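You operate a simulated robot arm through the tools that you are given. There is no shell and no other tool.

Carry out the task below with a simulated robot arm. There is one attempt and no reset: what you move stays moved.

## Task
Put the longest amber ribbed bead on top of the blue paperweight. Then fetch the grey cork and set it on top of the orange spool. Then take the amber paperweight and put it on the blue notebook. Then take the small steel dish and leave it on the clear plate. The order counts. Set down upright: longest amber ribbed bead, amber paperweight.

The check looks at the end state, three seconds after you hand in, the way a careful person would. Anything else that was tipped, shoved, dropped, spilled or broken makes it a failure.

## Robot
A 7-joint arm with a two-finger parallel gripper, fixed in place. Base frame: the origin is on the floor under the middle of its stand, x ahead of it, y to its left, z up; the work surface is at about z = 850. Units: mm, rad, N and s.
It reaches about 1479 mm from its shoulder. Its first joint turns from -2.897 to 2.897 rad. Payload 4.4 kg.
The TCP is the grasp point between the finger pads, 23 mm short of the fingertips. In the tool frame z runs along the fingers and y along their closing line. The gripper opens to 94 mm. The fingers are 38 mm wide and 10 mm thick; the gripper's body (54 by 96 mm) begins 39 mm behind the TCP.
Orientation is that of the tool frame in the base frame, as a unit quaternion [x, y, z, w]. With the fingers straight down and closing along the base's y, the tool's x points along the base's -x, its y along +y and its z along -z.

## Interface
- The arm moves only by the tool jog_arm. Its argument "targets" is a list of rows, each a list of 6 numbers: the shift along the tool's x, y, z in mm, then the turn, a rotation vector about the tool's x, y, z in rad. In form: [[tx, ty, tz, rx, ry, rz], ...]. A call has 1 to 20 rows; each row is the pose to reach, as a shift and turn from the pose commanded when the call began, along the tool's axes at that moment. "fingers" is the closure, from 0 (fully open) to 1 (shut), set as the call begins (left out, the last holds). Rows are played at 5 a second. More than 50 mm and 0.15 rad between two rows, or a gripper value outside its range, and nothing of the call is played. A pose out of reach is approached as far as the arm can. The call stops where the force on the tool passes 40 N (or 10 N more than at its start, if that is more) or the arm is blocked; 0.2 s more then pass. The fingers move at their own pace (about 72 mm/s each) and stop on an object; they squeeze with about 35 N. The grip force told is the motor's: it shows also when the fingers shut on nothing. Time passes only in rows, and 0.2 s behind the last, so rows that repeat a pose let the fingers close. It gives the time, the measured TCP pose, the force on the tool (base axes), the opening and the grip force at its end, in the units of the frame above (readings bear some noise), with the torque about the TCP (base axes, N m) and any sound that the robot's microphone picked up.
- Cameras (640 x 400 px; columns grow to the right, rows downward): "scene" is fixed at [400.6, 651.2, 1586.7]; the picture's right is [-0.68, -0.73, 0.00], its down [-0.59, 0.56, -0.58] and it looks along [0.42, -0.40, -0.82] (base axes); focal length 361 px, centre (320, 200). "wrist" rides on the gripper at [86, 16, -74] in the tool frame; the picture's right is [-0.18, 0.98, 0.00], its down [-0.58, -0.11, -0.81] and it looks along [-0.79, -0.15, 0.59] (tool axes); focal length 243 px, centre (320, 200). There is no depth. A picture from a camera that has moved, and an enlarged one, comes with that camera's place and axes in the base frame and with its lens.
- snapshot(camera): a new picture of that camera. No time passes.
- enlarge(camera, box): a new picture of the part [left, top, right, bottom] of that camera's present view, enlarged. No time passes.
- sign_off(): hands the job in; it is judged then, once.

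Places have to be worked out from the pictures, the camera data and where the tool is seen. Open the gripper and draw the arm clear of the work before you hand the job in, unless the task says otherwise.

The tools are called by a JSON object that holds its "method" and its "body". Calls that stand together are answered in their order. jog_arm: Moves the arm, as the interface text tells. Its arguments: {"type":"object","properties":{"targets":{"type":"array","items":{"type":"array","items":{"type":"number"}}},"fingers":{"type":"number"}},"required":["targets"]} The other tools are called the same way: snapshot (camera) takes a picture; enlarge (camera, box) takes an enlarged picture of a part of a camera's view; sign_off () hands the job in.

At the start:

```text
time: 0.0
tcp_pos: [612.0, 221.0, 1147.1]
tcp_rot: [-0.001, 1.0, 0.0, 0.001]
force: [-1.7, -0.2, -0.3]
ft_torque: [-0.01, -0.02, 0.01]
grip_width: 94.1
grasp_force: 0.1
```

scene: 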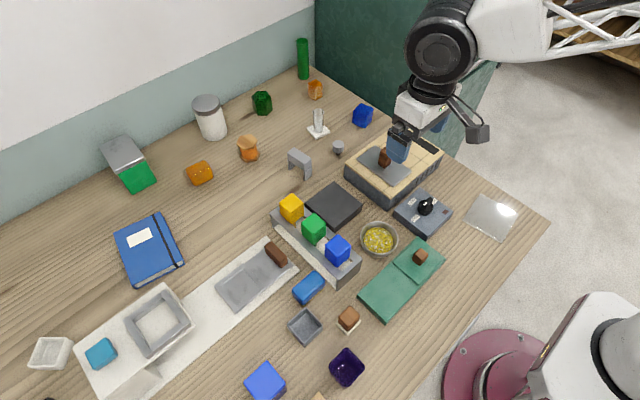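
wrist: 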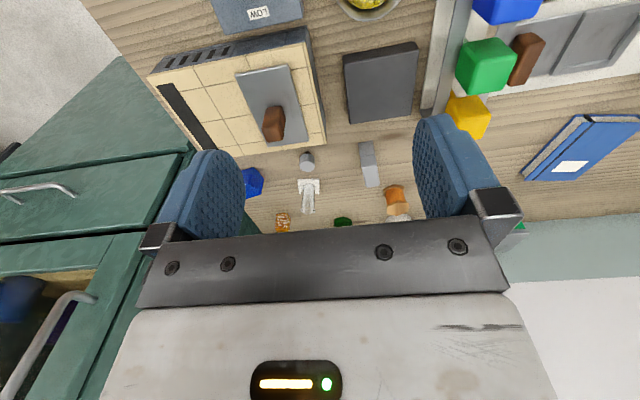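

I start by looking closely at the scene in several enlarged parts to identify the objects.

{"method": "enlarge", "body": {"camera": "scene", "box": [200, 60, 400, 185]}}

{"method": "enlarge", "body": {"camera": "scene", "box": [340, 100, 540, 225]}}

{"method": "enlarge", "body": {"camera": "scene", "box": [240, 180, 440, 305]}}

{"method": "enlarge", "body": {"camera": "scene", "box": [200, 275, 400, 400]}}

{"method": "enlarge", "body": {"camera": "scene", "box": [0, 275, 200, 400]}}

{"method": "enlarge", "body": {"camera": "scene", "box": [70, 90, 270, 215]}}

```text
3.20 times, centred on (300, 122) of scene
camera zoom: at [400.6, 651.2, 1586.7], right [-0.68, -0.73, 0.0], down [-0.59, 0.56, -0.58], along [0.42, -0.4, -0.82], focal length 1154 px, centre (384, 448)
```

zoom: 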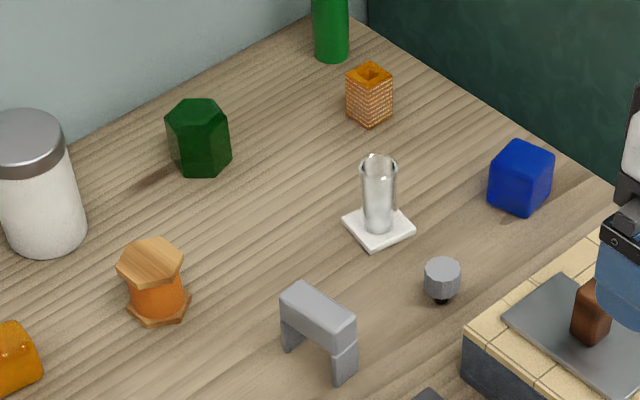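

```text
3.20 times, centred on (440, 162) of scene
camera zoom: at [400.6, 651.2, 1586.7], right [-0.68, -0.73, 0.0], down [-0.59, 0.56, -0.58], along [0.42, -0.4, -0.82], focal length 1154 px, centre (-64, 320)
```

zoom: 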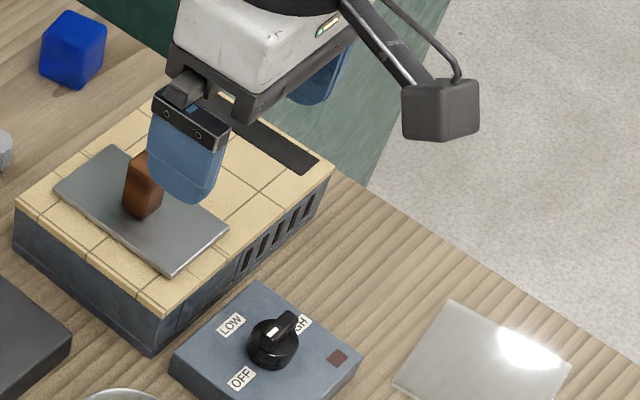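

```text
3.20 times, centred on (340, 242) of scene
camera zoom: at [400.6, 651.2, 1586.7], right [-0.68, -0.73, 0.0], down [-0.59, 0.56, -0.58], along [0.42, -0.4, -0.82], focal length 1154 px, centre (256, 64)
```

zoom: 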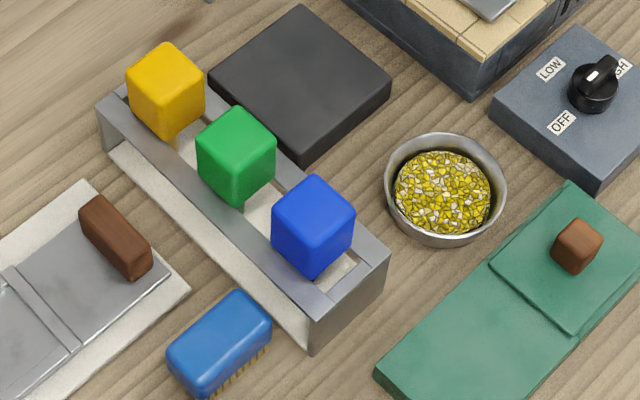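

```text
3.20 times, centred on (300, 338) of scene
camera zoom: at [400.6, 651.2, 1586.7], right [-0.68, -0.73, 0.0], down [-0.59, 0.56, -0.58], along [0.42, -0.4, -0.82], focal length 1154 px, centre (384, -240)
```

zoom: 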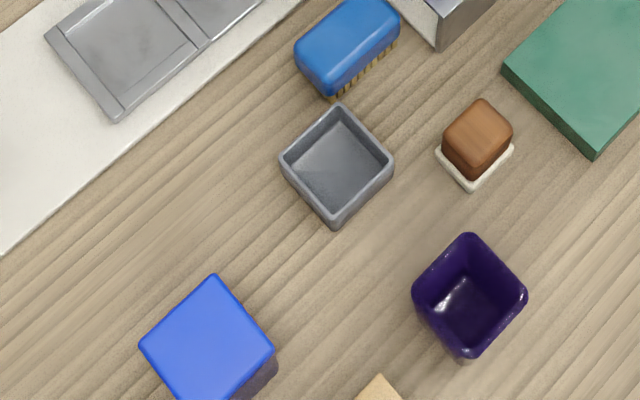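

```text
3.20 times, centred on (100, 338) of scene
camera zoom: at [400.6, 651.2, 1586.7], right [-0.68, -0.73, 0.0], down [-0.59, 0.56, -0.58], along [0.42, -0.4, -0.82], focal length 1154 px, centre (1024, -240)
```

zoom: 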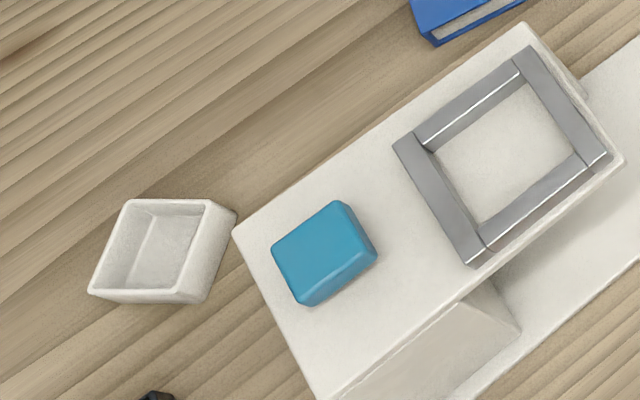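

```text
3.20 times, centred on (170, 152) of scene
camera zoom: at [400.6, 651.2, 1586.7], right [-0.68, -0.73, 0.0], down [-0.59, 0.56, -0.58], along [0.42, -0.4, -0.82], focal length 1154 px, centre (800, 352)
```

zoom: 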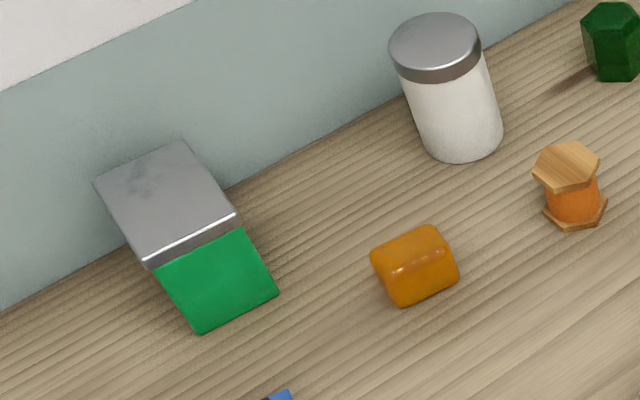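

The amber bead, the grey cork, the spool, and the amber paperweight are visible. I want closer views of the dish candidates and of the bead, to tell materials and shapes apart.

{"method": "enlarge", "body": {"camera": "scene", "box": [350, 215, 414, 255]}}

{"method": "enlarge", "body": {"camera": "scene", "box": [276, 300, 340, 340]}}

{"method": "enlarge", "body": {"camera": "scene", "box": [290, 70, 354, 110]}}

{"method": "enlarge", "body": {"camera": "scene", "box": [306, 130, 370, 170]}}

{"method": "enlarge", "body": {"camera": "scene", "box": [170, 155, 234, 195]}}

{"method": "enlarge", "body": {"camera": "scene", "box": [330, 95, 394, 135]}}

{"method": "enlarge", "body": {"camera": "scene", "box": [230, 350, 310, 400]}}

{"method": "enlarge", "body": {"camera": "scene", "box": [440, 180, 540, 242]}}

```text
10.00 times, centred on (382, 235) of scene
camera zoom: at [400.6, 651.2, 1586.7], right [-0.68, -0.73, 0.0], down [-0.59, 0.56, -0.58], along [0.42, -0.4, -0.82], focal length 3607 px, centre (-300, -150)
```

zoom: 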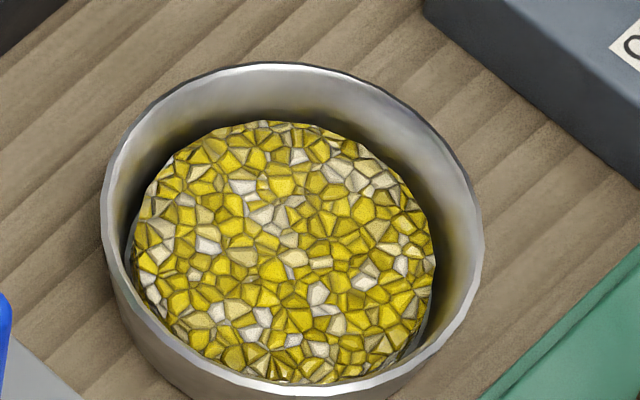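

```text
10.00 times, centred on (308, 320) of scene
camera zoom: at [400.6, 651.2, 1586.7], right [-0.68, -0.73, 0.0], down [-0.59, 0.56, -0.58], along [0.42, -0.4, -0.82], focal length 3607 px, centre (440, -1000)
```

zoom: 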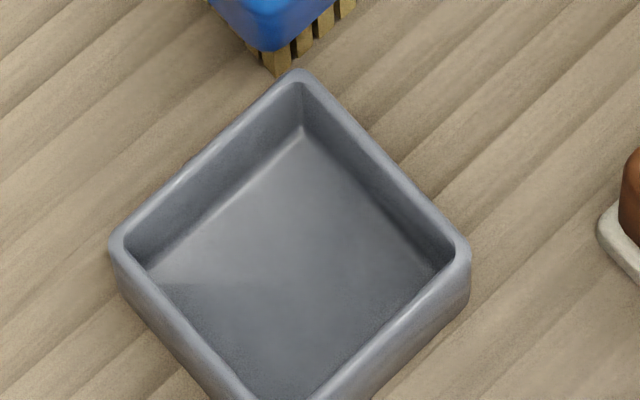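

```text
10.00 times, centred on (322, 90) of scene
camera zoom: at [400.6, 651.2, 1586.7], right [-0.68, -0.73, 0.0], down [-0.59, 0.56, -0.58], along [0.42, -0.4, -0.82], focal length 3607 px, centre (300, 1300)
```

zoom: 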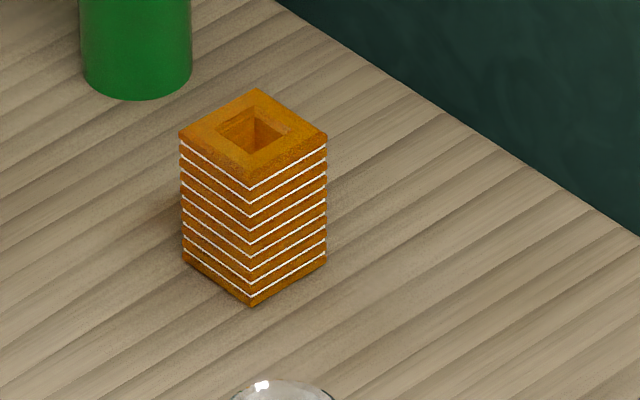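

```text
10.00 times, centred on (338, 150) of scene
camera zoom: at [400.6, 651.2, 1586.7], right [-0.68, -0.73, 0.0], down [-0.59, 0.56, -0.58], along [0.42, -0.4, -0.82], focal length 3607 px, centre (140, 700)
```

zoom: 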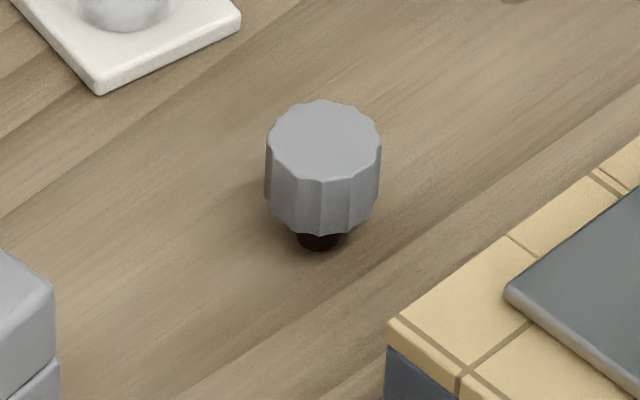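

```text
10.00 times, centred on (202, 175) of scene
camera zoom: at [400.6, 651.2, 1586.7], right [-0.68, -0.73, 0.0], down [-0.59, 0.56, -0.58], along [0.42, -0.4, -0.82], focal length 3607 px, centre (1500, 450)
```

zoom: 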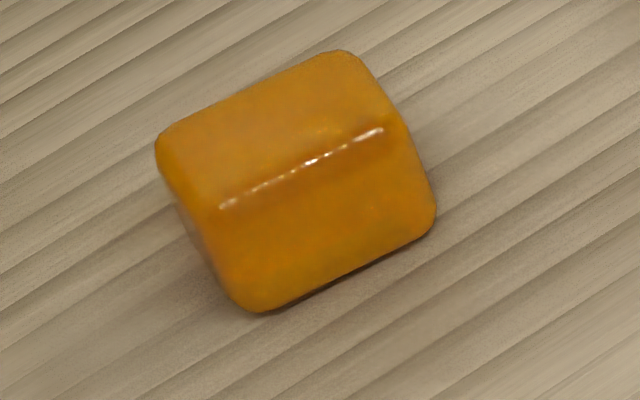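

```text
10.00 times, centred on (362, 115) of scene
camera zoom: at [400.6, 651.2, 1586.7], right [-0.68, -0.73, 0.0], down [-0.59, 0.56, -0.58], along [0.42, -0.4, -0.82], focal length 3607 px, centre (-100, 1050)
```

zoom: 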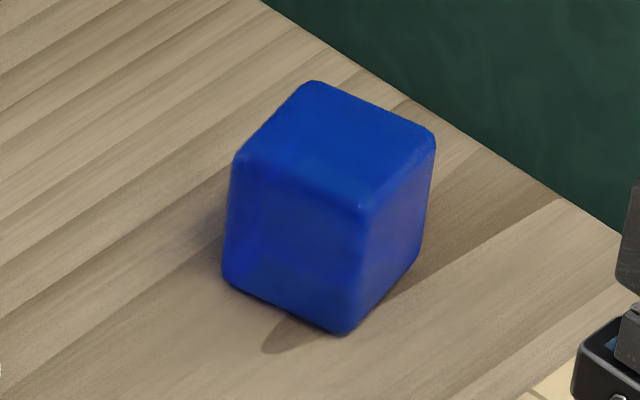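

```text
8.00 times, centred on (270, 375) of scene
camera zoom: at [400.6, 651.2, 1586.7], right [-0.68, -0.73, 0.0], down [-0.59, 0.56, -0.58], along [0.42, -0.4, -0.82], focal length 2885 px, centre (720, -1200)
```

zoom: 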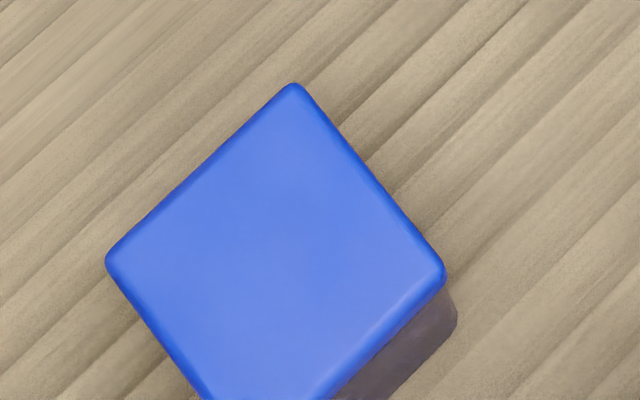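

```text
6.40 times, centred on (490, 211) of scene
camera zoom: at [400.6, 651.2, 1586.7], right [-0.68, -0.73, 0.0], down [-0.59, 0.56, -0.58], along [0.42, -0.4, -0.82], focal length 2308 px, centre (-768, 130)
```

zoom: 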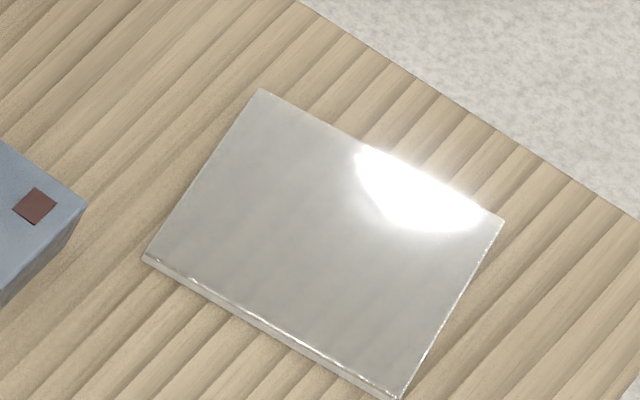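

The round bowl with yellow grains is clearly shiny steel, while the square tray is matt grey. I check the wrist view for other amber beads and for better detail.

{"method": "enlarge", "body": {"camera": "wrist", "box": [230, 140, 430, 265]}}

{"method": "enlarge", "body": {"camera": "wrist", "box": [0, 80, 200, 400]}}

{"method": "enlarge", "body": {"camera": "scene", "box": [300, 330, 400, 400]}}

```text
3.20 times, centred on (330, 202) of wrist
camera zoom: at [525.9, 239.6, 1221.4], right [0.18, 0.98, 0.0], down [0.58, -0.11, 0.81], along [0.79, -0.15, -0.59], focal length 776 px, centre (288, 192)
```

zoom: 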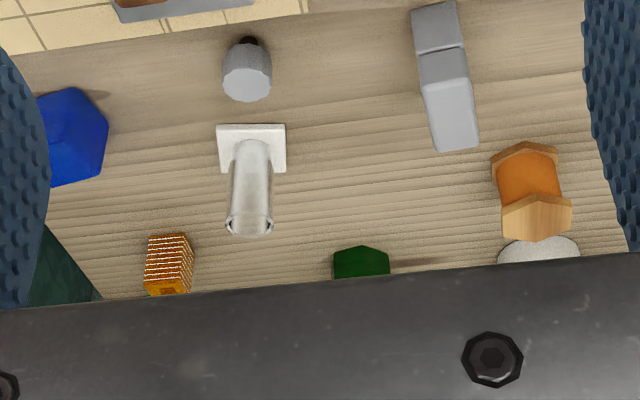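

```text
1.25 times, centred on (100, 240) of wrist
camera zoom: at [525.9, 239.6, 1221.4], right [0.18, 0.98, 0.0], down [0.58, -0.11, 0.81], along [0.79, -0.15, -0.59], focal length 303 px, centre (595, 150)
```

zoom: 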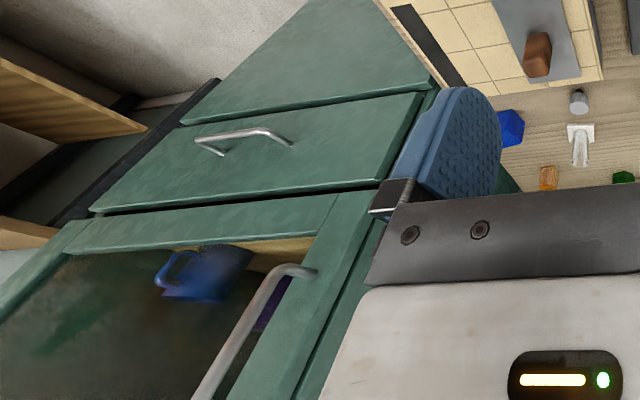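

```text
5.71 times, centred on (350, 365) of scene
camera zoom: at [400.6, 651.2, 1586.7], right [-0.68, -0.73, 0.0], down [-0.59, 0.56, -0.58], along [0.42, -0.4, -0.82], focal length 2061 px, centre (149, -743)
```

zoom: 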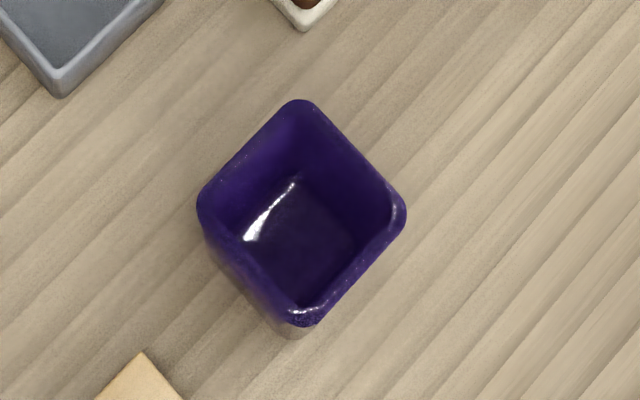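

The steel bowl and clear plate are located, but parts of the table at large y are not visible. I raise the arm and yaw it so the wrist camera looks towards +y, to search for other amber beads.

{"method": "jog_arm", "body": {"targets": [[15, 7, -10, 0, 0, -0.14], [30, 14, -20, 0, 0, -0.28], [45, 21, -30, 0, 0, -0.42], [60, 28, -40, 0, 0, -0.56], [75, 35, -50, 0, 0, -0.7], [90, 42, -60, 0, 0, -0.84], [105, 49, -70, 0, 0, -0.98], [120, 56, -80, 0, 0, -1.12], [135, 63, -90, 0, 0, -1.26], [150, 70, -100, 0, 0, -1.4], [162, 79, -103, 0, 0, -1.54]], "fingers": 0}}

```text
time: 2.4
tcp_pos: [450.6, 301.1, 1248.7]
tcp_rot: [-0.697, 0.717, 0.001, 0.001]
force: [-0.2, -0.4, 0.8]
ft_torque: [0.03, -0.02, 0.01]
grip_width: 94.1
grasp_force: 0.1
```

The arm moved as asked; now I look at both cameras.

{"method": "snapshot", "body": {"camera": "wrist"}}

{"method": "snapshot", "body": {"camera": "scene"}}

```text
taken
camera wrist: at [431.4, 216.4, 1324.5], right [-0.98, 0.21, 0.0], down [0.13, 0.58, 0.81], along [0.17, 0.79, -0.59], focal length 243 px, centre (320, 200)
```

wrist: 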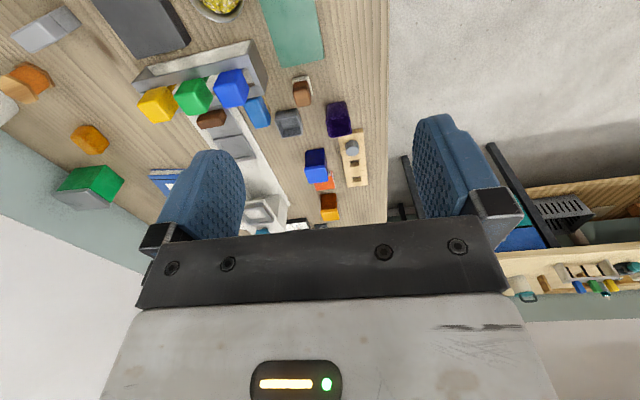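

```text
taken
```

scene: 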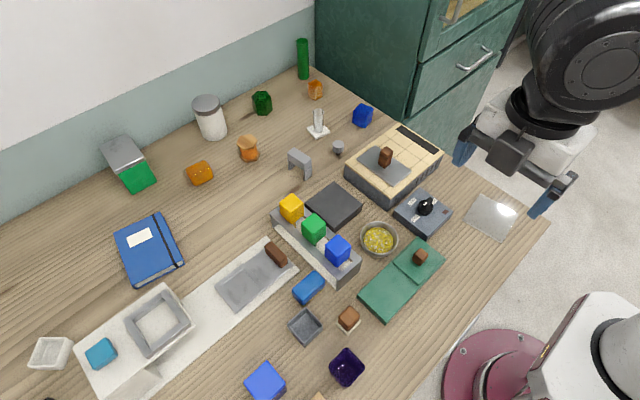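

There are further objects at larger y: a wooden rack with beads and a blue cube. I zoom into these.

{"method": "enlarge", "body": {"camera": "wrist", "box": [270, 110, 400, 235]}}

{"method": "enlarge", "body": {"camera": "wrist", "box": [380, 90, 640, 310]}}

{"method": "enlarge", "body": {"camera": "wrist", "box": [0, 40, 200, 220]}}

```text
3.20 times, centred on (335, 172) of wrist
camera zoom: at [431.4, 216.4, 1324.5], right [-0.98, 0.21, 0.0], down [0.13, 0.58, 0.81], along [0.17, 0.79, -0.59], focal length 776 px, centre (272, 288)
```

zoom: 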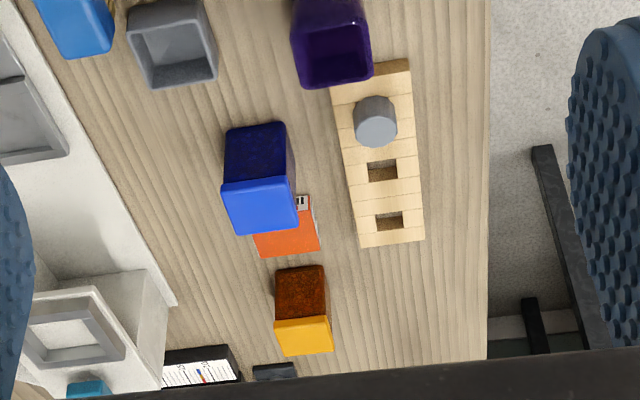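

```text
1.82 times, centred on (510, 200) of wrist
camera zoom: at [431.4, 216.4, 1324.5], right [-0.98, 0.21, 0.0], down [0.13, 0.58, 0.81], along [0.17, 0.79, -0.59], focal length 441 px, centre (-26, 200)
```

zoom: 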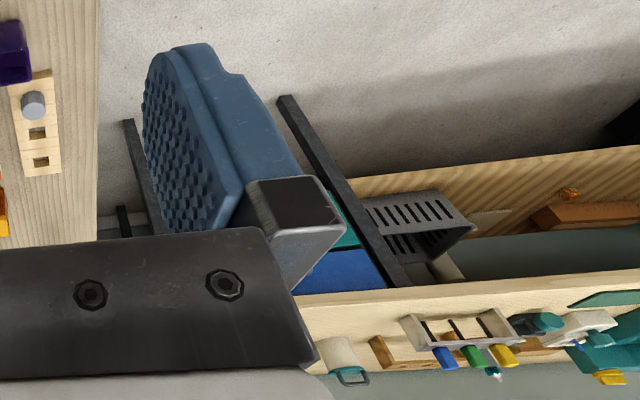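

```text
2.22 times, centred on (100, 130) of wrist
camera zoom: at [431.4, 216.4, 1324.5], right [-0.98, 0.21, 0.0], down [0.13, 0.58, 0.81], along [0.17, 0.79, -0.59], focal length 539 px, centre (809, 356)
```

zoom: 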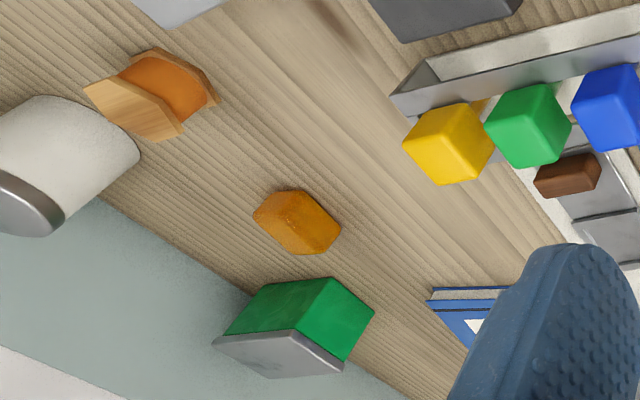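

There is also a grey peg in a wooden rack near the table's front edge, so I need better looks. I move the arm along +y to see the rest of the table.

{"method": "jog_arm", "body": {"targets": [[-40, 0, 0, 0, 0, 0], [-80, 0, 0, 0, 0, 0], [-120, 0, 0, 0, 0, 0], [-160, 0, 0, 0, 0, 0], [-200, 0, 0, 0, 0, 0], [-240, 0, 0, 0, 0, 0], [-280, 0, 0, 0, 0, 0], [-320, 0, 0, 0, 0, 0]]}}

{"method": "snapshot", "body": {"camera": "wrist"}}

{"method": "enlarge", "body": {"camera": "wrist", "box": [160, 20, 420, 240]}}

```text
time: 4.2
tcp_pos: [463.9, 623.6, 1249.5]
tcp_rot: [-0.696, 0.718, 0.001, 0.0]
force: [-0.1, -0.1, 1.1]
ft_torque: [-0.01, 0.0, 0.0]
grip_width: 93.8
grasp_force: 0.0
```

```text
taken
camera wrist: at [445.1, 538.4, 1324.5], right [-0.98, 0.21, 0.0], down [0.13, 0.58, 0.81], along [0.17, 0.79, -0.59], focal length 243 px, centre (320, 200)
```

wrist: 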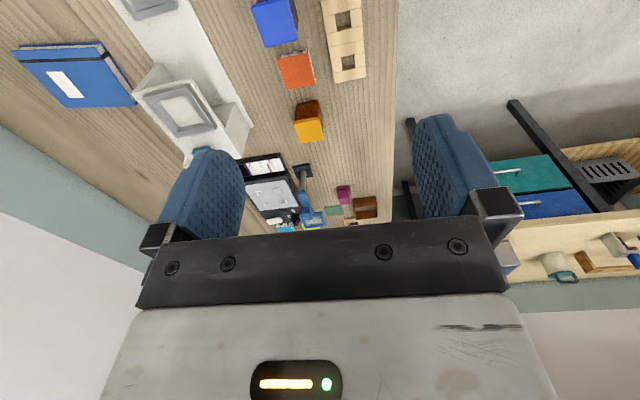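

```text
1.82 times, centred on (290, 130) of wrist
camera zoom: at [445.1, 538.4, 1324.5], right [-0.98, 0.21, 0.0], down [0.13, 0.58, 0.81], along [0.17, 0.79, -0.59], focal length 441 px, centre (374, 327)
```

zoom: 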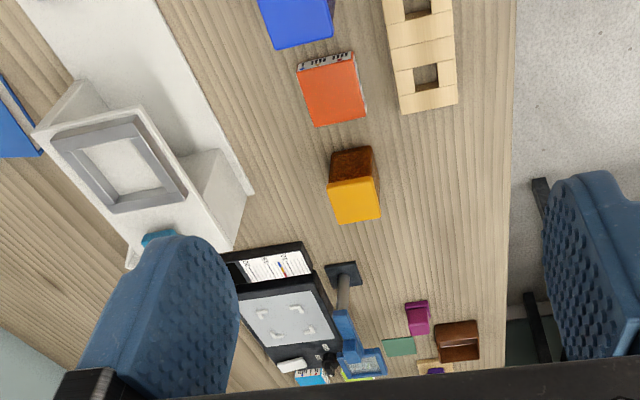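

The table continues farther; more objects are there. I move on by another 300 mm.

{"method": "jog_arm", "body": {"targets": [[-40, 0, 0, 0, 0, 0], [-80, 0, 0, 0, 0, 0], [-120, 0, 0, 0, 0, 0], [-160, 0, 0, 0, 0, 0], [-200, 0, 0, 0, 0, 0], [-240, 0, 0, 0, 0, 0], [-280, 0, 0, 0, 0, 0]]}}

{"method": "snapshot", "body": {"camera": "wrist"}}

{"method": "enlarge", "body": {"camera": "wrist", "box": [160, 20, 420, 240]}}

```text
time: 5.8
tcp_pos: [468.0, 901.3, 1249.6]
tcp_rot: [-0.697, 0.717, 0.001, 0.0]
force: [0.0, 0.1, 1.4]
ft_torque: [0.02, 0.01, 0.0]
grip_width: 94.3
grasp_force: 0.1
```

```text
taken
camera wrist: at [448.0, 815.4, 1325.5], right [-0.98, 0.21, 0.0], down [0.13, 0.58, 0.81], along [0.17, 0.79, -0.59], focal length 243 px, centre (320, 200)
```

wrist: 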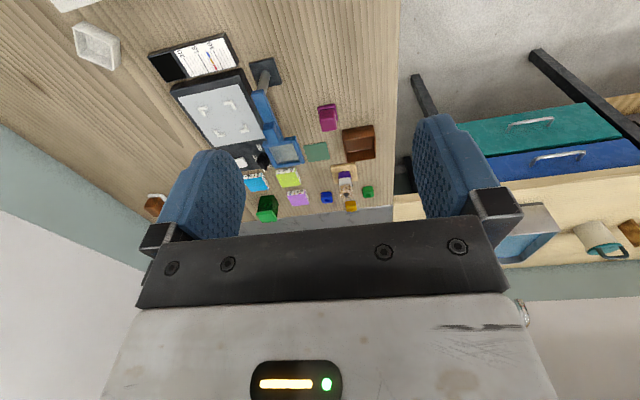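

```text
1.82 times, centred on (290, 130) of wrist
camera zoom: at [448.0, 815.4, 1325.5], right [-0.98, 0.21, 0.0], down [0.13, 0.58, 0.81], along [0.17, 0.79, -0.59], focal length 441 px, centre (374, 327)
```

zoom: 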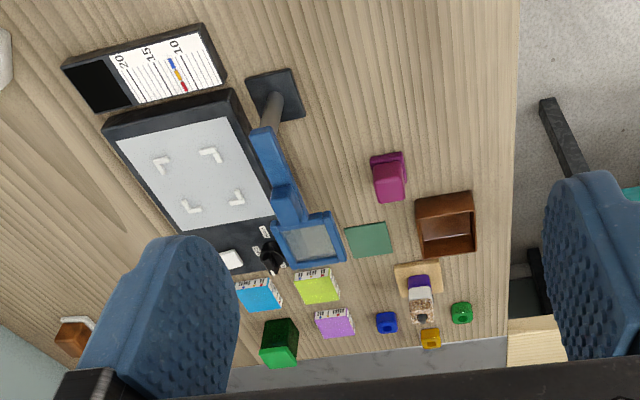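

At the table's far end there are several beads, including an amber one. I zoom in there.

{"method": "enlarge", "body": {"camera": "wrist", "box": [300, 150, 396, 212]}}

{"method": "enlarge", "body": {"camera": "wrist", "box": [230, 150, 320, 235]}}

```text
6.45 times, centred on (348, 181) of wrist
camera zoom: at [448.0, 815.4, 1325.5], right [-0.98, 0.21, 0.0], down [0.13, 0.58, 0.81], along [0.17, 0.79, -0.59], focal length 1565 px, centre (139, 323)
```

zoom: 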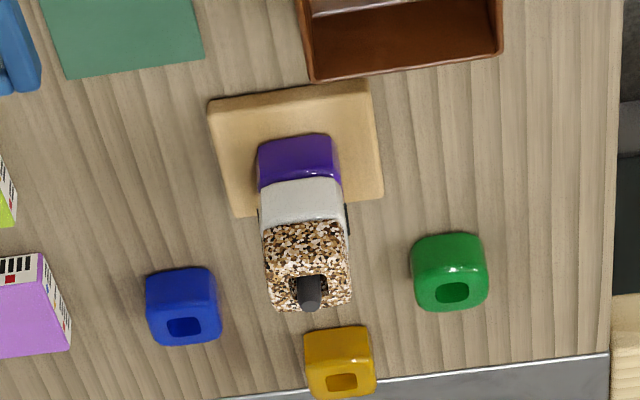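

```text
4.71 times, centred on (275, 192) of wrist
camera zoom: at [448.0, 815.4, 1325.5], right [-0.98, 0.21, 0.0], down [0.13, 0.58, 0.81], along [0.17, 0.79, -0.59], focal length 1142 px, centre (532, 235)
```

zoom: 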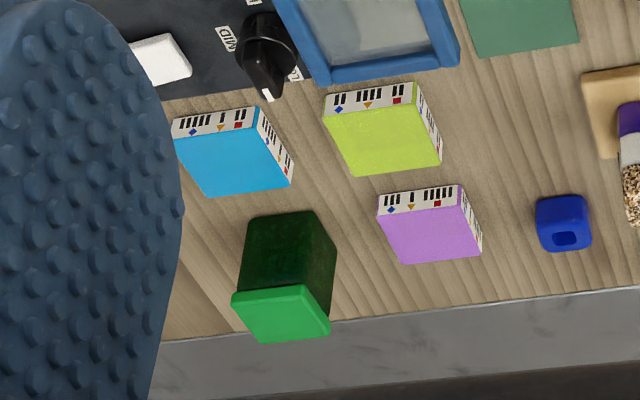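

Those far beads are smooth, while the one by the cabinet is ribbed. I turn the camera toward +x to view the back-right part of the table before deciding.

{"method": "jog_arm", "body": {"targets": [[0, 0, 0, 0, 0, 0.14], [0, 0, 0, 0, 0, 0.28], [0, 0, 0, 0, 0, 0.42], [0, 0, 0, 0, 0, 0.56], [0, 0, 0, 0, 0, 0.7]]}}

{"method": "snapshot", "body": {"camera": "wrist"}}

{"method": "enlarge", "body": {"camera": "wrist", "box": [120, 0, 440, 240]}}

```text
time: 7.0
tcp_pos: [469.1, 901.0, 1249.9]
tcp_rot: [-0.408, 0.913, 0.001, 0.001]
force: [0.0, -0.4, 0.5]
ft_torque: [0.02, 0.01, -0.01]
grip_width: 94.1
grasp_force: 0.0
```

```text
taken
camera wrist: at [399.2, 849.0, 1324.8], right [-0.61, 0.79, 0.0], down [0.47, 0.36, 0.81], along [0.64, 0.49, -0.59], focal length 243 px, centre (320, 200)
```

wrist: 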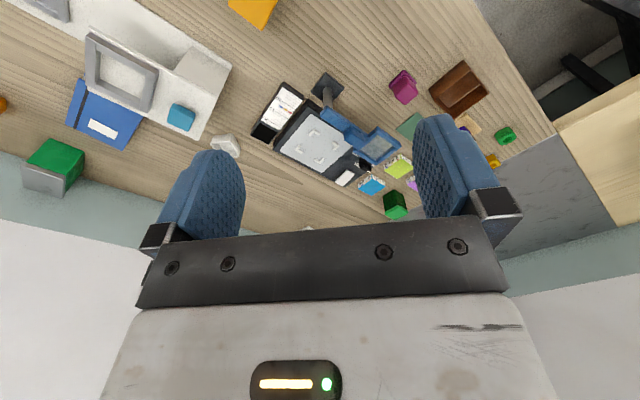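

```text
1.67 times, centred on (280, 120) of wrist
camera zoom: at [399.2, 849.0, 1324.8], right [-0.61, 0.79, 0.0], down [0.47, 0.36, 0.81], along [0.64, 0.49, -0.59], focal length 404 px, centre (387, 333)
```

zoom: 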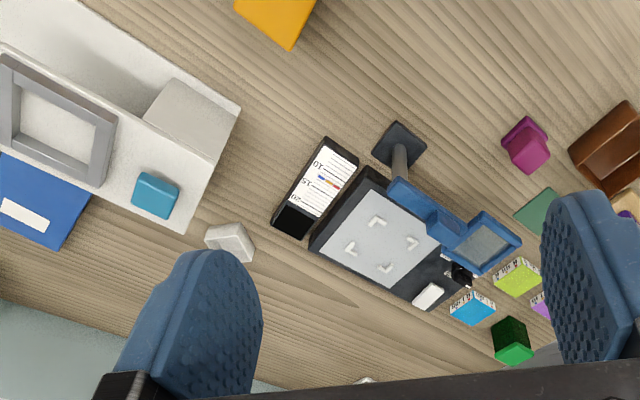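

No other ribbed amber bead is in sight, so the one at about (1088, 25) is it. Next I go back to look closely at the wooden rack's grey piece, to compare with the grey stopper near the glass vial.

{"method": "jog_arm", "body": {"targets": [[24, -30, 0, 0, 0, -0.14], [48, -60, 0, 0, 0, -0.28], [0, 0, 0, 0, 0, -0.42], [0, 0, 0, 0, 0, -0.56], [0, 0, 0, 0, 0, -0.7]]}}

```text
refused: row 3 steps farther than a row can; nothing moved
```

The row step was too long; I resend it as an evenly spaced path.

{"method": "jog_arm", "body": {"targets": [[31, -25, 3, 0, 0, -0.047], [62, -50, 6, 0, 0, -0.094], [93, -75, 9, 0, 0, -0.141], [124, -100, 12, 0, 0, -0.188], [155, -126, 15, 0, 0, -0.235], [186, -151, 18, 0, 0, -0.282], [217, -176, 21, 0, 0, -0.329], [248, -201, 24, 0, 0, -0.376], [279, -226, 27, 0, 0, -0.423], [310, -252, 30, 0, 0, -0.47], [341, -277, 33, 0, 0, -0.517], [372, -302, 36, 0, 0, -0.564], [403, -327, 39, 0, 0, -0.611], [434, -353, 42, 0, 0, -0.658], [467, -378, 45, 0, 0, -0.7]]}}

{"method": "snapshot", "body": {"camera": "wrist"}}

```text
time: 10.2
tcp_pos: [439.1, 299.0, 1204.9]
tcp_rot: [-0.697, 0.717, 0.0, 0.0]
force: [0.2, 0.2, -0.4]
ft_torque: [0.01, 0.0, 0.02]
grip_width: 93.9
grasp_force: 0.0
```

```text
taken
camera wrist: at [419.8, 214.6, 1279.4], right [-0.98, 0.21, 0.0], down [0.13, 0.58, 0.81], along [0.17, 0.79, -0.59], focal length 243 px, centre (320, 200)
```

wrist: 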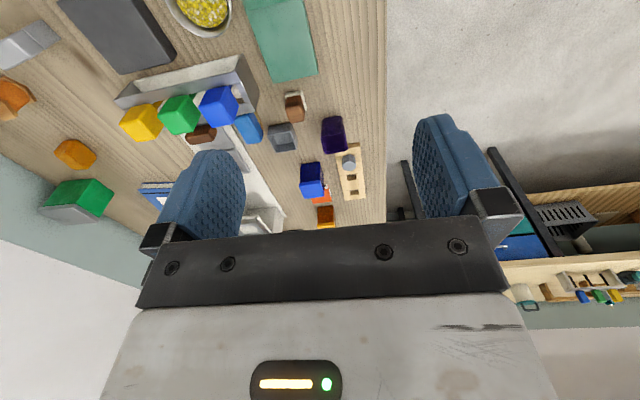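

Now a sharp zoom on the rack and on nearby small objects.

{"method": "enlarge", "body": {"camera": "wrist", "box": [316, 135, 388, 195]}}

{"method": "enlarge", "body": {"camera": "wrist", "box": [260, 80, 324, 160]}}

{"method": "enlarge", "body": {"camera": "wrist", "box": [30, 120, 130, 230]}}

{"method": "enlarge", "body": {"camera": "scene", "box": [306, 100, 346, 160]}}

```text
6.67 times, centred on (352, 165) of wrist
camera zoom: at [419.8, 214.6, 1279.4], right [-0.98, 0.21, 0.0], down [0.13, 0.58, 0.81], along [0.17, 0.79, -0.59], focal length 1618 px, centre (107, 433)
```

zoom: 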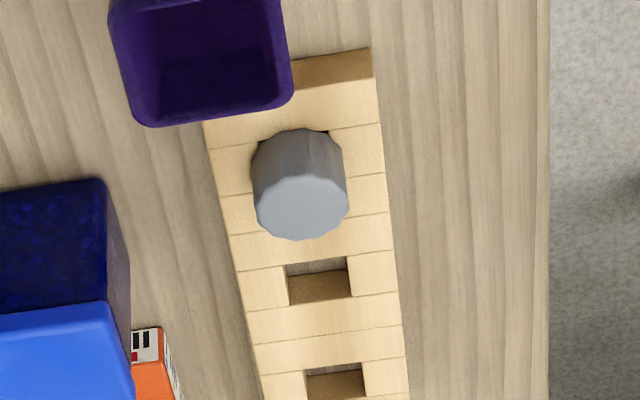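

```text
5.00 times, centred on (292, 120) of wrist
camera zoom: at [419.8, 214.6, 1279.4], right [-0.98, 0.21, 0.0], down [0.13, 0.58, 0.81], along [0.17, 0.79, -0.59], focal length 1213 px, centre (460, 600)
```

zoom: 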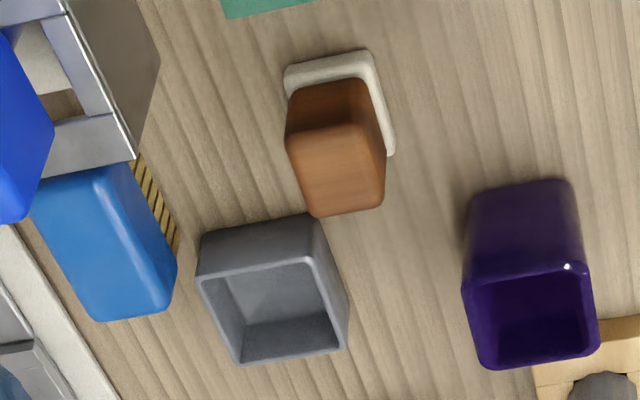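

```text
3.64 times, centred on (80, 175) of wrist
camera zoom: at [419.8, 214.6, 1279.4], right [-0.98, 0.21, 0.0], down [0.13, 0.58, 0.81], along [0.17, 0.79, -0.59], focal length 882 px, centre (1193, 291)
```

zoom: 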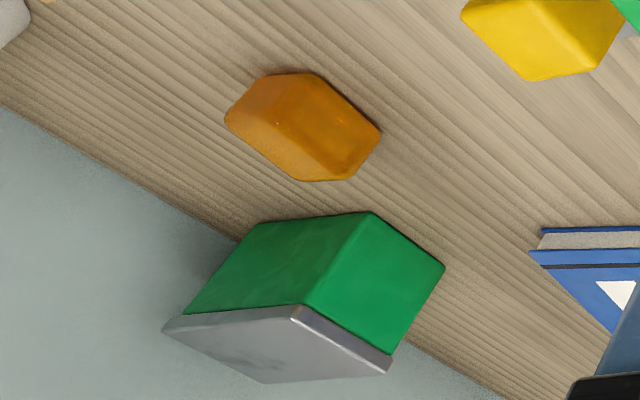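

```text
6.67 times, centred on (326, 130) of scene
camera zoom: at [400.6, 651.2, 1586.7], right [-0.68, -0.73, 0.0], down [-0.59, 0.56, -0.58], along [0.42, -0.4, -0.82], focal length 2404 px, centre (280, 667)
```

zoom: 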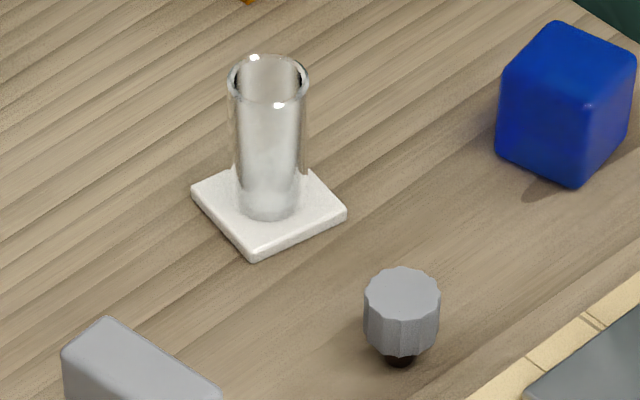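

The rack's grey piece has a similar fluted head. I move closer to inspect it from a lower angle.

{"method": "jog_arm", "body": {"targets": [[-20, 0, 35, 0, 0, 0], [-40, 0, 70, 0, 0, 0], [-60, 0, 105, 0, 0, 0], [-80, 0, 140, 0, 0, 0], [-100, 0, 175, 0, 0, 0], [-120, 0, 200, 0, 0, 0]]}}

{"method": "snapshot", "body": {"camera": "wrist"}}

```text
time: 11.6
tcp_pos: [444.5, 416.9, 1006.0]
tcp_rot: [-0.696, 0.718, 0.001, 0.0]
force: [0.2, 0.7, 0.9]
ft_torque: [0.02, -0.02, 0.01]
grip_width: 94.4
grasp_force: 0.1
```

```text
taken
camera wrist: at [425.0, 333.1, 1080.7], right [-0.98, 0.21, 0.0], down [0.13, 0.58, 0.81], along [0.17, 0.79, -0.59], focal length 243 px, centre (320, 200)
```

wrist: 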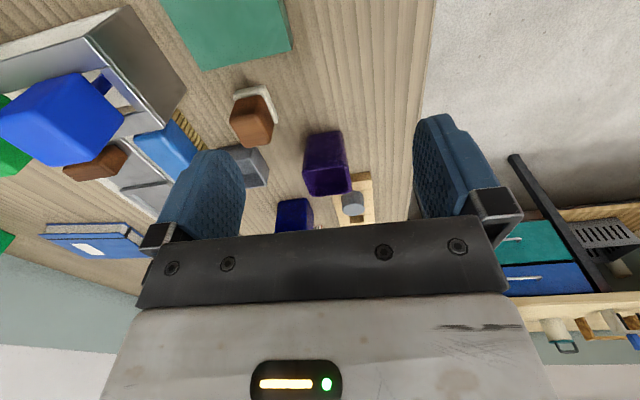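

{"method": "enlarge", "body": {"camera": "wrist", "box": [324, 172, 384, 228]}}

{"method": "enlarge", "body": {"camera": "wrist", "box": [220, 75, 290, 155]}}

```text
7.14 times, centred on (354, 200) of wrist
camera zoom: at [425.0, 333.1, 1080.7], right [-0.98, 0.21, 0.0], down [0.13, 0.58, 0.81], along [0.17, 0.79, -0.59], focal length 1733 px, centre (77, 200)
```

zoom: 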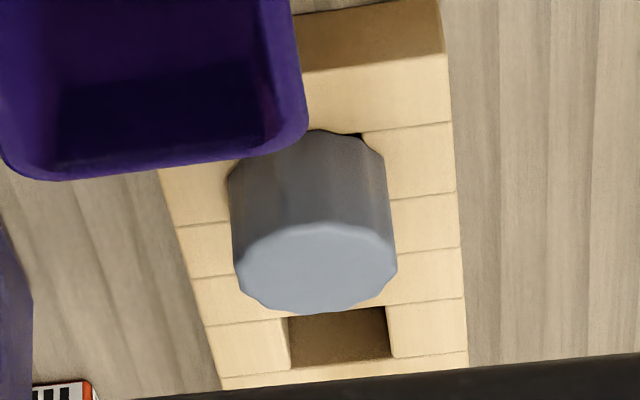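

```text
5.00 times, centred on (255, 115) of wrist
camera zoom: at [425.0, 333.1, 1080.7], right [-0.98, 0.21, 0.0], down [0.13, 0.58, 0.81], along [0.17, 0.79, -0.59], focal length 1213 px, centre (645, 625)
```

zoom: 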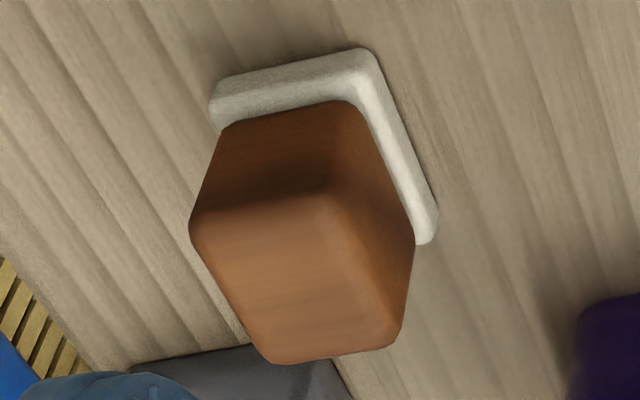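

Both grey pieces have similar heads; now I go look closely at the freestanding one near the vial, from the robot side.

{"method": "jog_arm", "body": {"targets": [[0, 0, -50, 0, 0, 0], [0, 0, -100, 0, 0, 0], [0, 0, -140, 0, 0, 0], [24, -16, -140, 0, 0, 0.14], [48, -31, -140, 0, 0, 0.28], [73, -47, -140, 0, 0, 0.42], [97, -62, -140, 0, 0, 0.56], [121, -78, -140, 0, 0, 0.7], [145, -94, -140, 0, 0, 0.84], [170, -109, -140, 0, 0, 0.98], [194, -125, -140, 0, 0, 1.12], [218, -141, -140, 0, 0, 1.26], [243, -156, -140, 0, 0, 1.4], [267, -172, -140, 0, 0, 1.54], [267, -172, -100, 0, 0, 1.54], [267, -172, -60, 0, 0, 1.54]]}}

{"method": "snapshot", "body": {"camera": "wrist"}}

```text
time: 15.0
tcp_pos: [605.9, 150.6, 1066.9]
tcp_rot: [0.0, 1.0, 0.0, 0.001]
force: [0.8, -0.3, 0.1]
ft_torque: [0.05, 0.03, -0.06]
grip_width: 93.9
grasp_force: 0.0
```

```text
taken
camera wrist: at [519.5, 166.9, 1142.4], right [0.18, 0.98, 0.0], down [0.58, -0.11, 0.81], along [0.79, -0.15, -0.59], focal length 243 px, centre (320, 200)
```

wrist: 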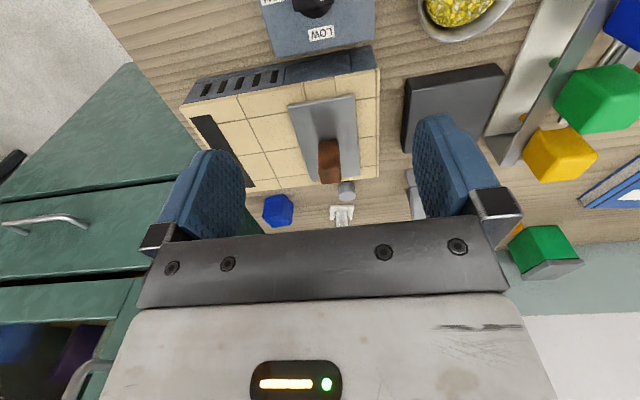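

The burner handle hides the cork here, so I shift to +y for a clear side view.

{"method": "jog_arm", "body": {"targets": [[0, 40, 0, 0, 0, 0], [-20, 80, 0, 0, 0, 0], [-40, 110, 10, 0, 0, 0]]}}

{"method": "snapshot", "body": {"camera": "wrist"}}

{"method": "enlarge", "body": {"camera": "wrist", "box": [230, 150, 430, 240]}}

```text
time: 15.8
tcp_pos: [647.6, 254.7, 1057.1]
tcp_rot: [0.001, 1.0, -0.001, -0.001]
force: [0.4, 0.3, -0.1]
ft_torque: [0.02, -0.02, 0.02]
grip_width: 94.1
grasp_force: 0.0
```

```text
taken
camera wrist: at [560.8, 272.6, 1131.0], right [0.18, 0.98, 0.0], down [0.58, -0.11, 0.81], along [0.79, -0.15, -0.59], focal length 243 px, centre (320, 200)
```

wrist: 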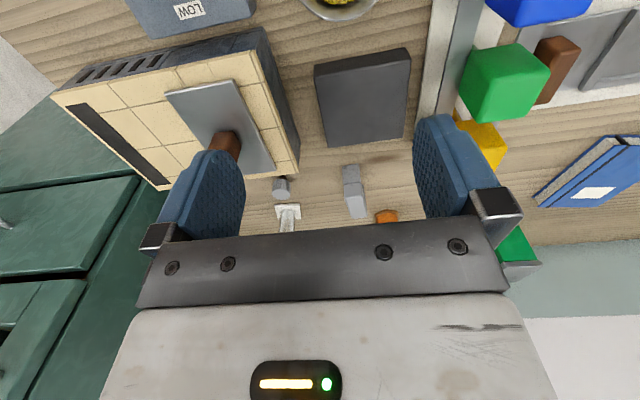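

```text
3.20 times, centred on (330, 195) of wrist
camera zoom: at [560.8, 272.6, 1131.0], right [0.18, 0.98, 0.0], down [0.58, -0.11, 0.81], along [0.79, -0.15, -0.59], focal length 776 px, centre (288, 216)
```

zoom: 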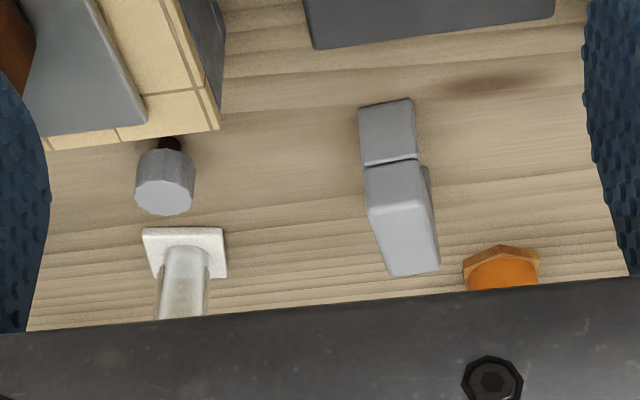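

{"method": "enlarge", "body": {"camera": "wrist", "box": [262, 165, 302, 215]}}

{"method": "enlarge", "body": {"camera": "scene", "box": [325, 138, 350, 160]}}

```text
8.00 times, centred on (282, 190) of wrist
camera zoom: at [560.8, 272.6, 1131.0], right [0.18, 0.98, 0.0], down [0.58, -0.11, 0.81], along [0.79, -0.15, -0.59], focal length 1941 px, centre (624, 280)
```

zoom: 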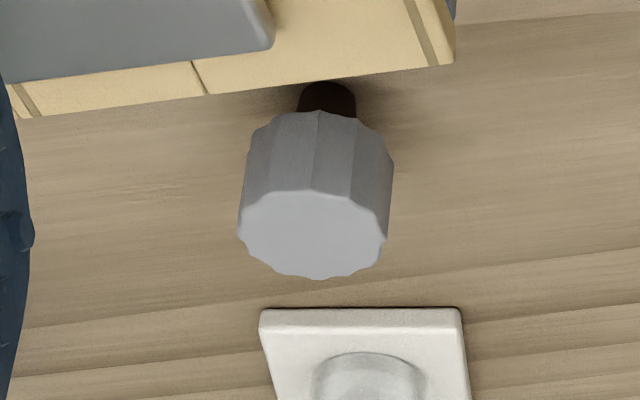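

```text
16.00 times, centred on (338, 149) of scene
camera zoom: at [400.6, 651.2, 1586.7], right [-0.68, -0.73, 0.0], down [-0.59, 0.56, -0.58], along [0.42, -0.4, -0.82], focal length 5771 px, centre (40, 1016)
```

zoom: 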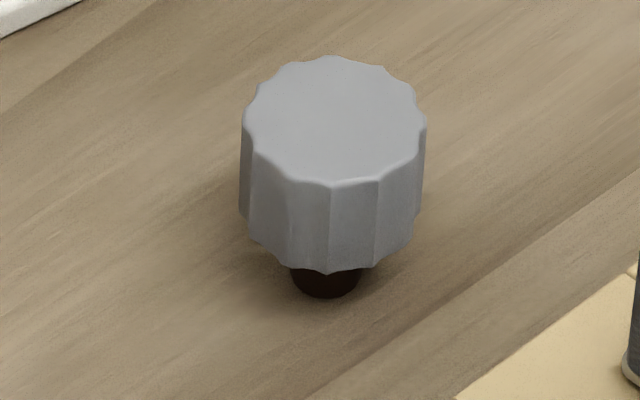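

The freestanding piece is a stopper with a fluted grey cap on a dark round plug, which fits "grey cork" best. Now I go up and towards the bead to view it and the blue paperweight from the wrist camera.

{"method": "jog_arm", "body": {"targets": [[0, 0, -45, 0, 0, 0], [0, 0, -90, 0, 0, 0], [-25, -27, -95, 0, 0, 0], [-50, -54, -95, 0, 0, 0], [-75, -81, -95, 0, 0, 0], [-100, -108, -95, 0, 0, 0], [-125, -135, -95, 0, 0, 0], [-150, -162, -95, 0, 0, 0], [-175, -188, -95, 0, 0, 0], [-200, -212, -95, 0, 0, 0]]}}

{"method": "snapshot", "body": {"camera": "wrist"}}

{"method": "snapshot", "body": {"camera": "scene"}}

```text
time: 18.0
tcp_pos: [845.0, 47.5, 1151.1]
tcp_rot: [0.0, 1.0, 0.0, 0.0]
force: [0.4, -0.4, 0.6]
ft_torque: [0.01, -0.01, 0.03]
grip_width: 94.0
grasp_force: 0.1
```

```text
taken
camera wrist: at [759.7, 64.2, 1226.2], right [0.18, 0.98, 0.0], down [0.58, -0.11, 0.81], along [0.79, -0.15, -0.59], focal length 243 px, centre (320, 200)
```

wrist: 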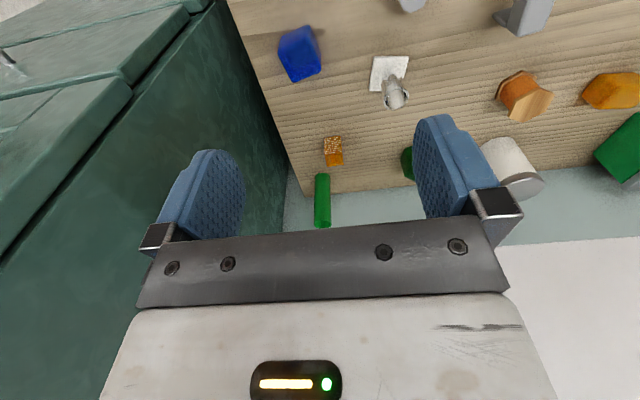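

```text
taken
```

scene: 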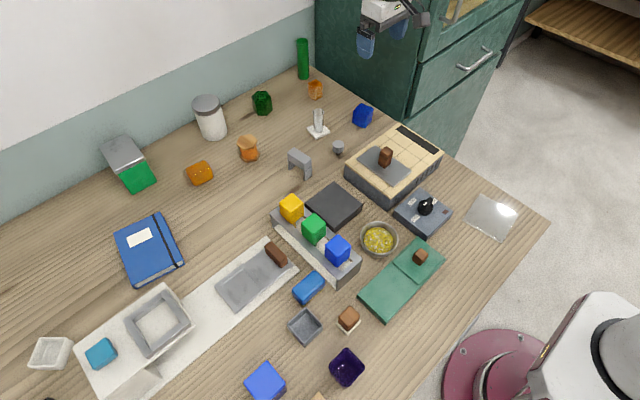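

The arm is clear of the cabinet so far. I zoom in on the bead and blue paperweight from the wrist camera to refine their positions.

{"method": "enlarge", "body": {"camera": "wrist", "box": [296, 120, 376, 180]}}

{"method": "enlarge", "body": {"camera": "wrist", "box": [260, 10, 340, 90]}}

{"method": "enlarge", "body": {"camera": "wrist", "box": [480, 40, 640, 140]}}

```text
6.67 times, centred on (336, 150) of wrist
camera zoom: at [759.7, 64.2, 1226.2], right [0.18, 0.98, 0.0], down [0.58, -0.11, 0.81], along [0.79, -0.15, -0.59], focal length 1618 px, centre (213, 533)
```

zoom: 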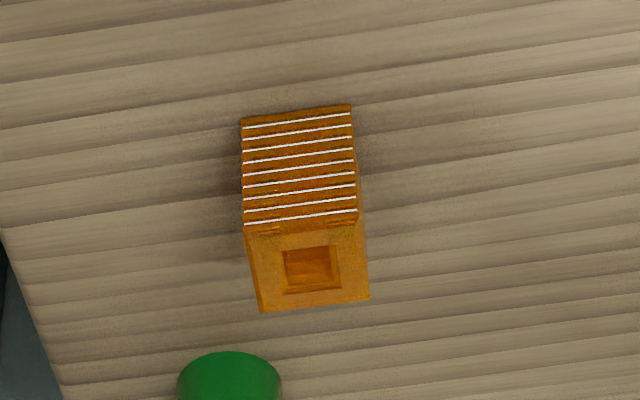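

```text
5.00 times, centred on (300, 50) of wrist
camera zoom: at [759.7, 64.2, 1226.2], right [0.18, 0.98, 0.0], down [0.58, -0.11, 0.81], along [0.79, -0.15, -0.59], focal length 1213 px, centre (420, 950)
```

zoom: 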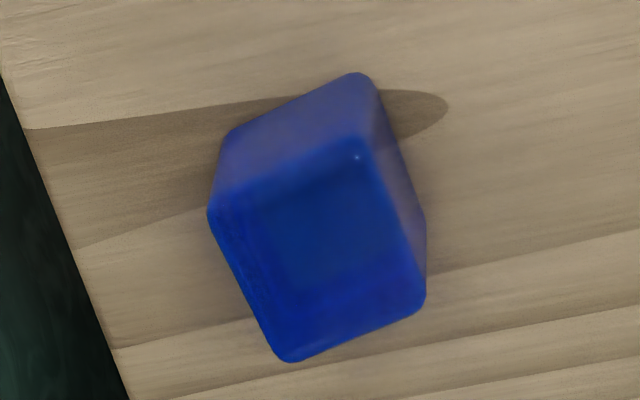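

```text
4.00 times, centred on (560, 90) of wrist
camera zoom: at [759.7, 64.2, 1226.2], right [0.18, 0.98, 0.0], down [0.58, -0.11, 0.81], along [0.79, -0.15, -0.59], focal length 970 px, centre (-640, 640)
```

zoom: 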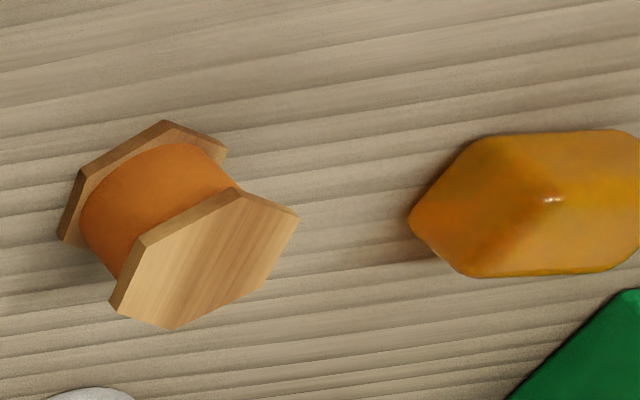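

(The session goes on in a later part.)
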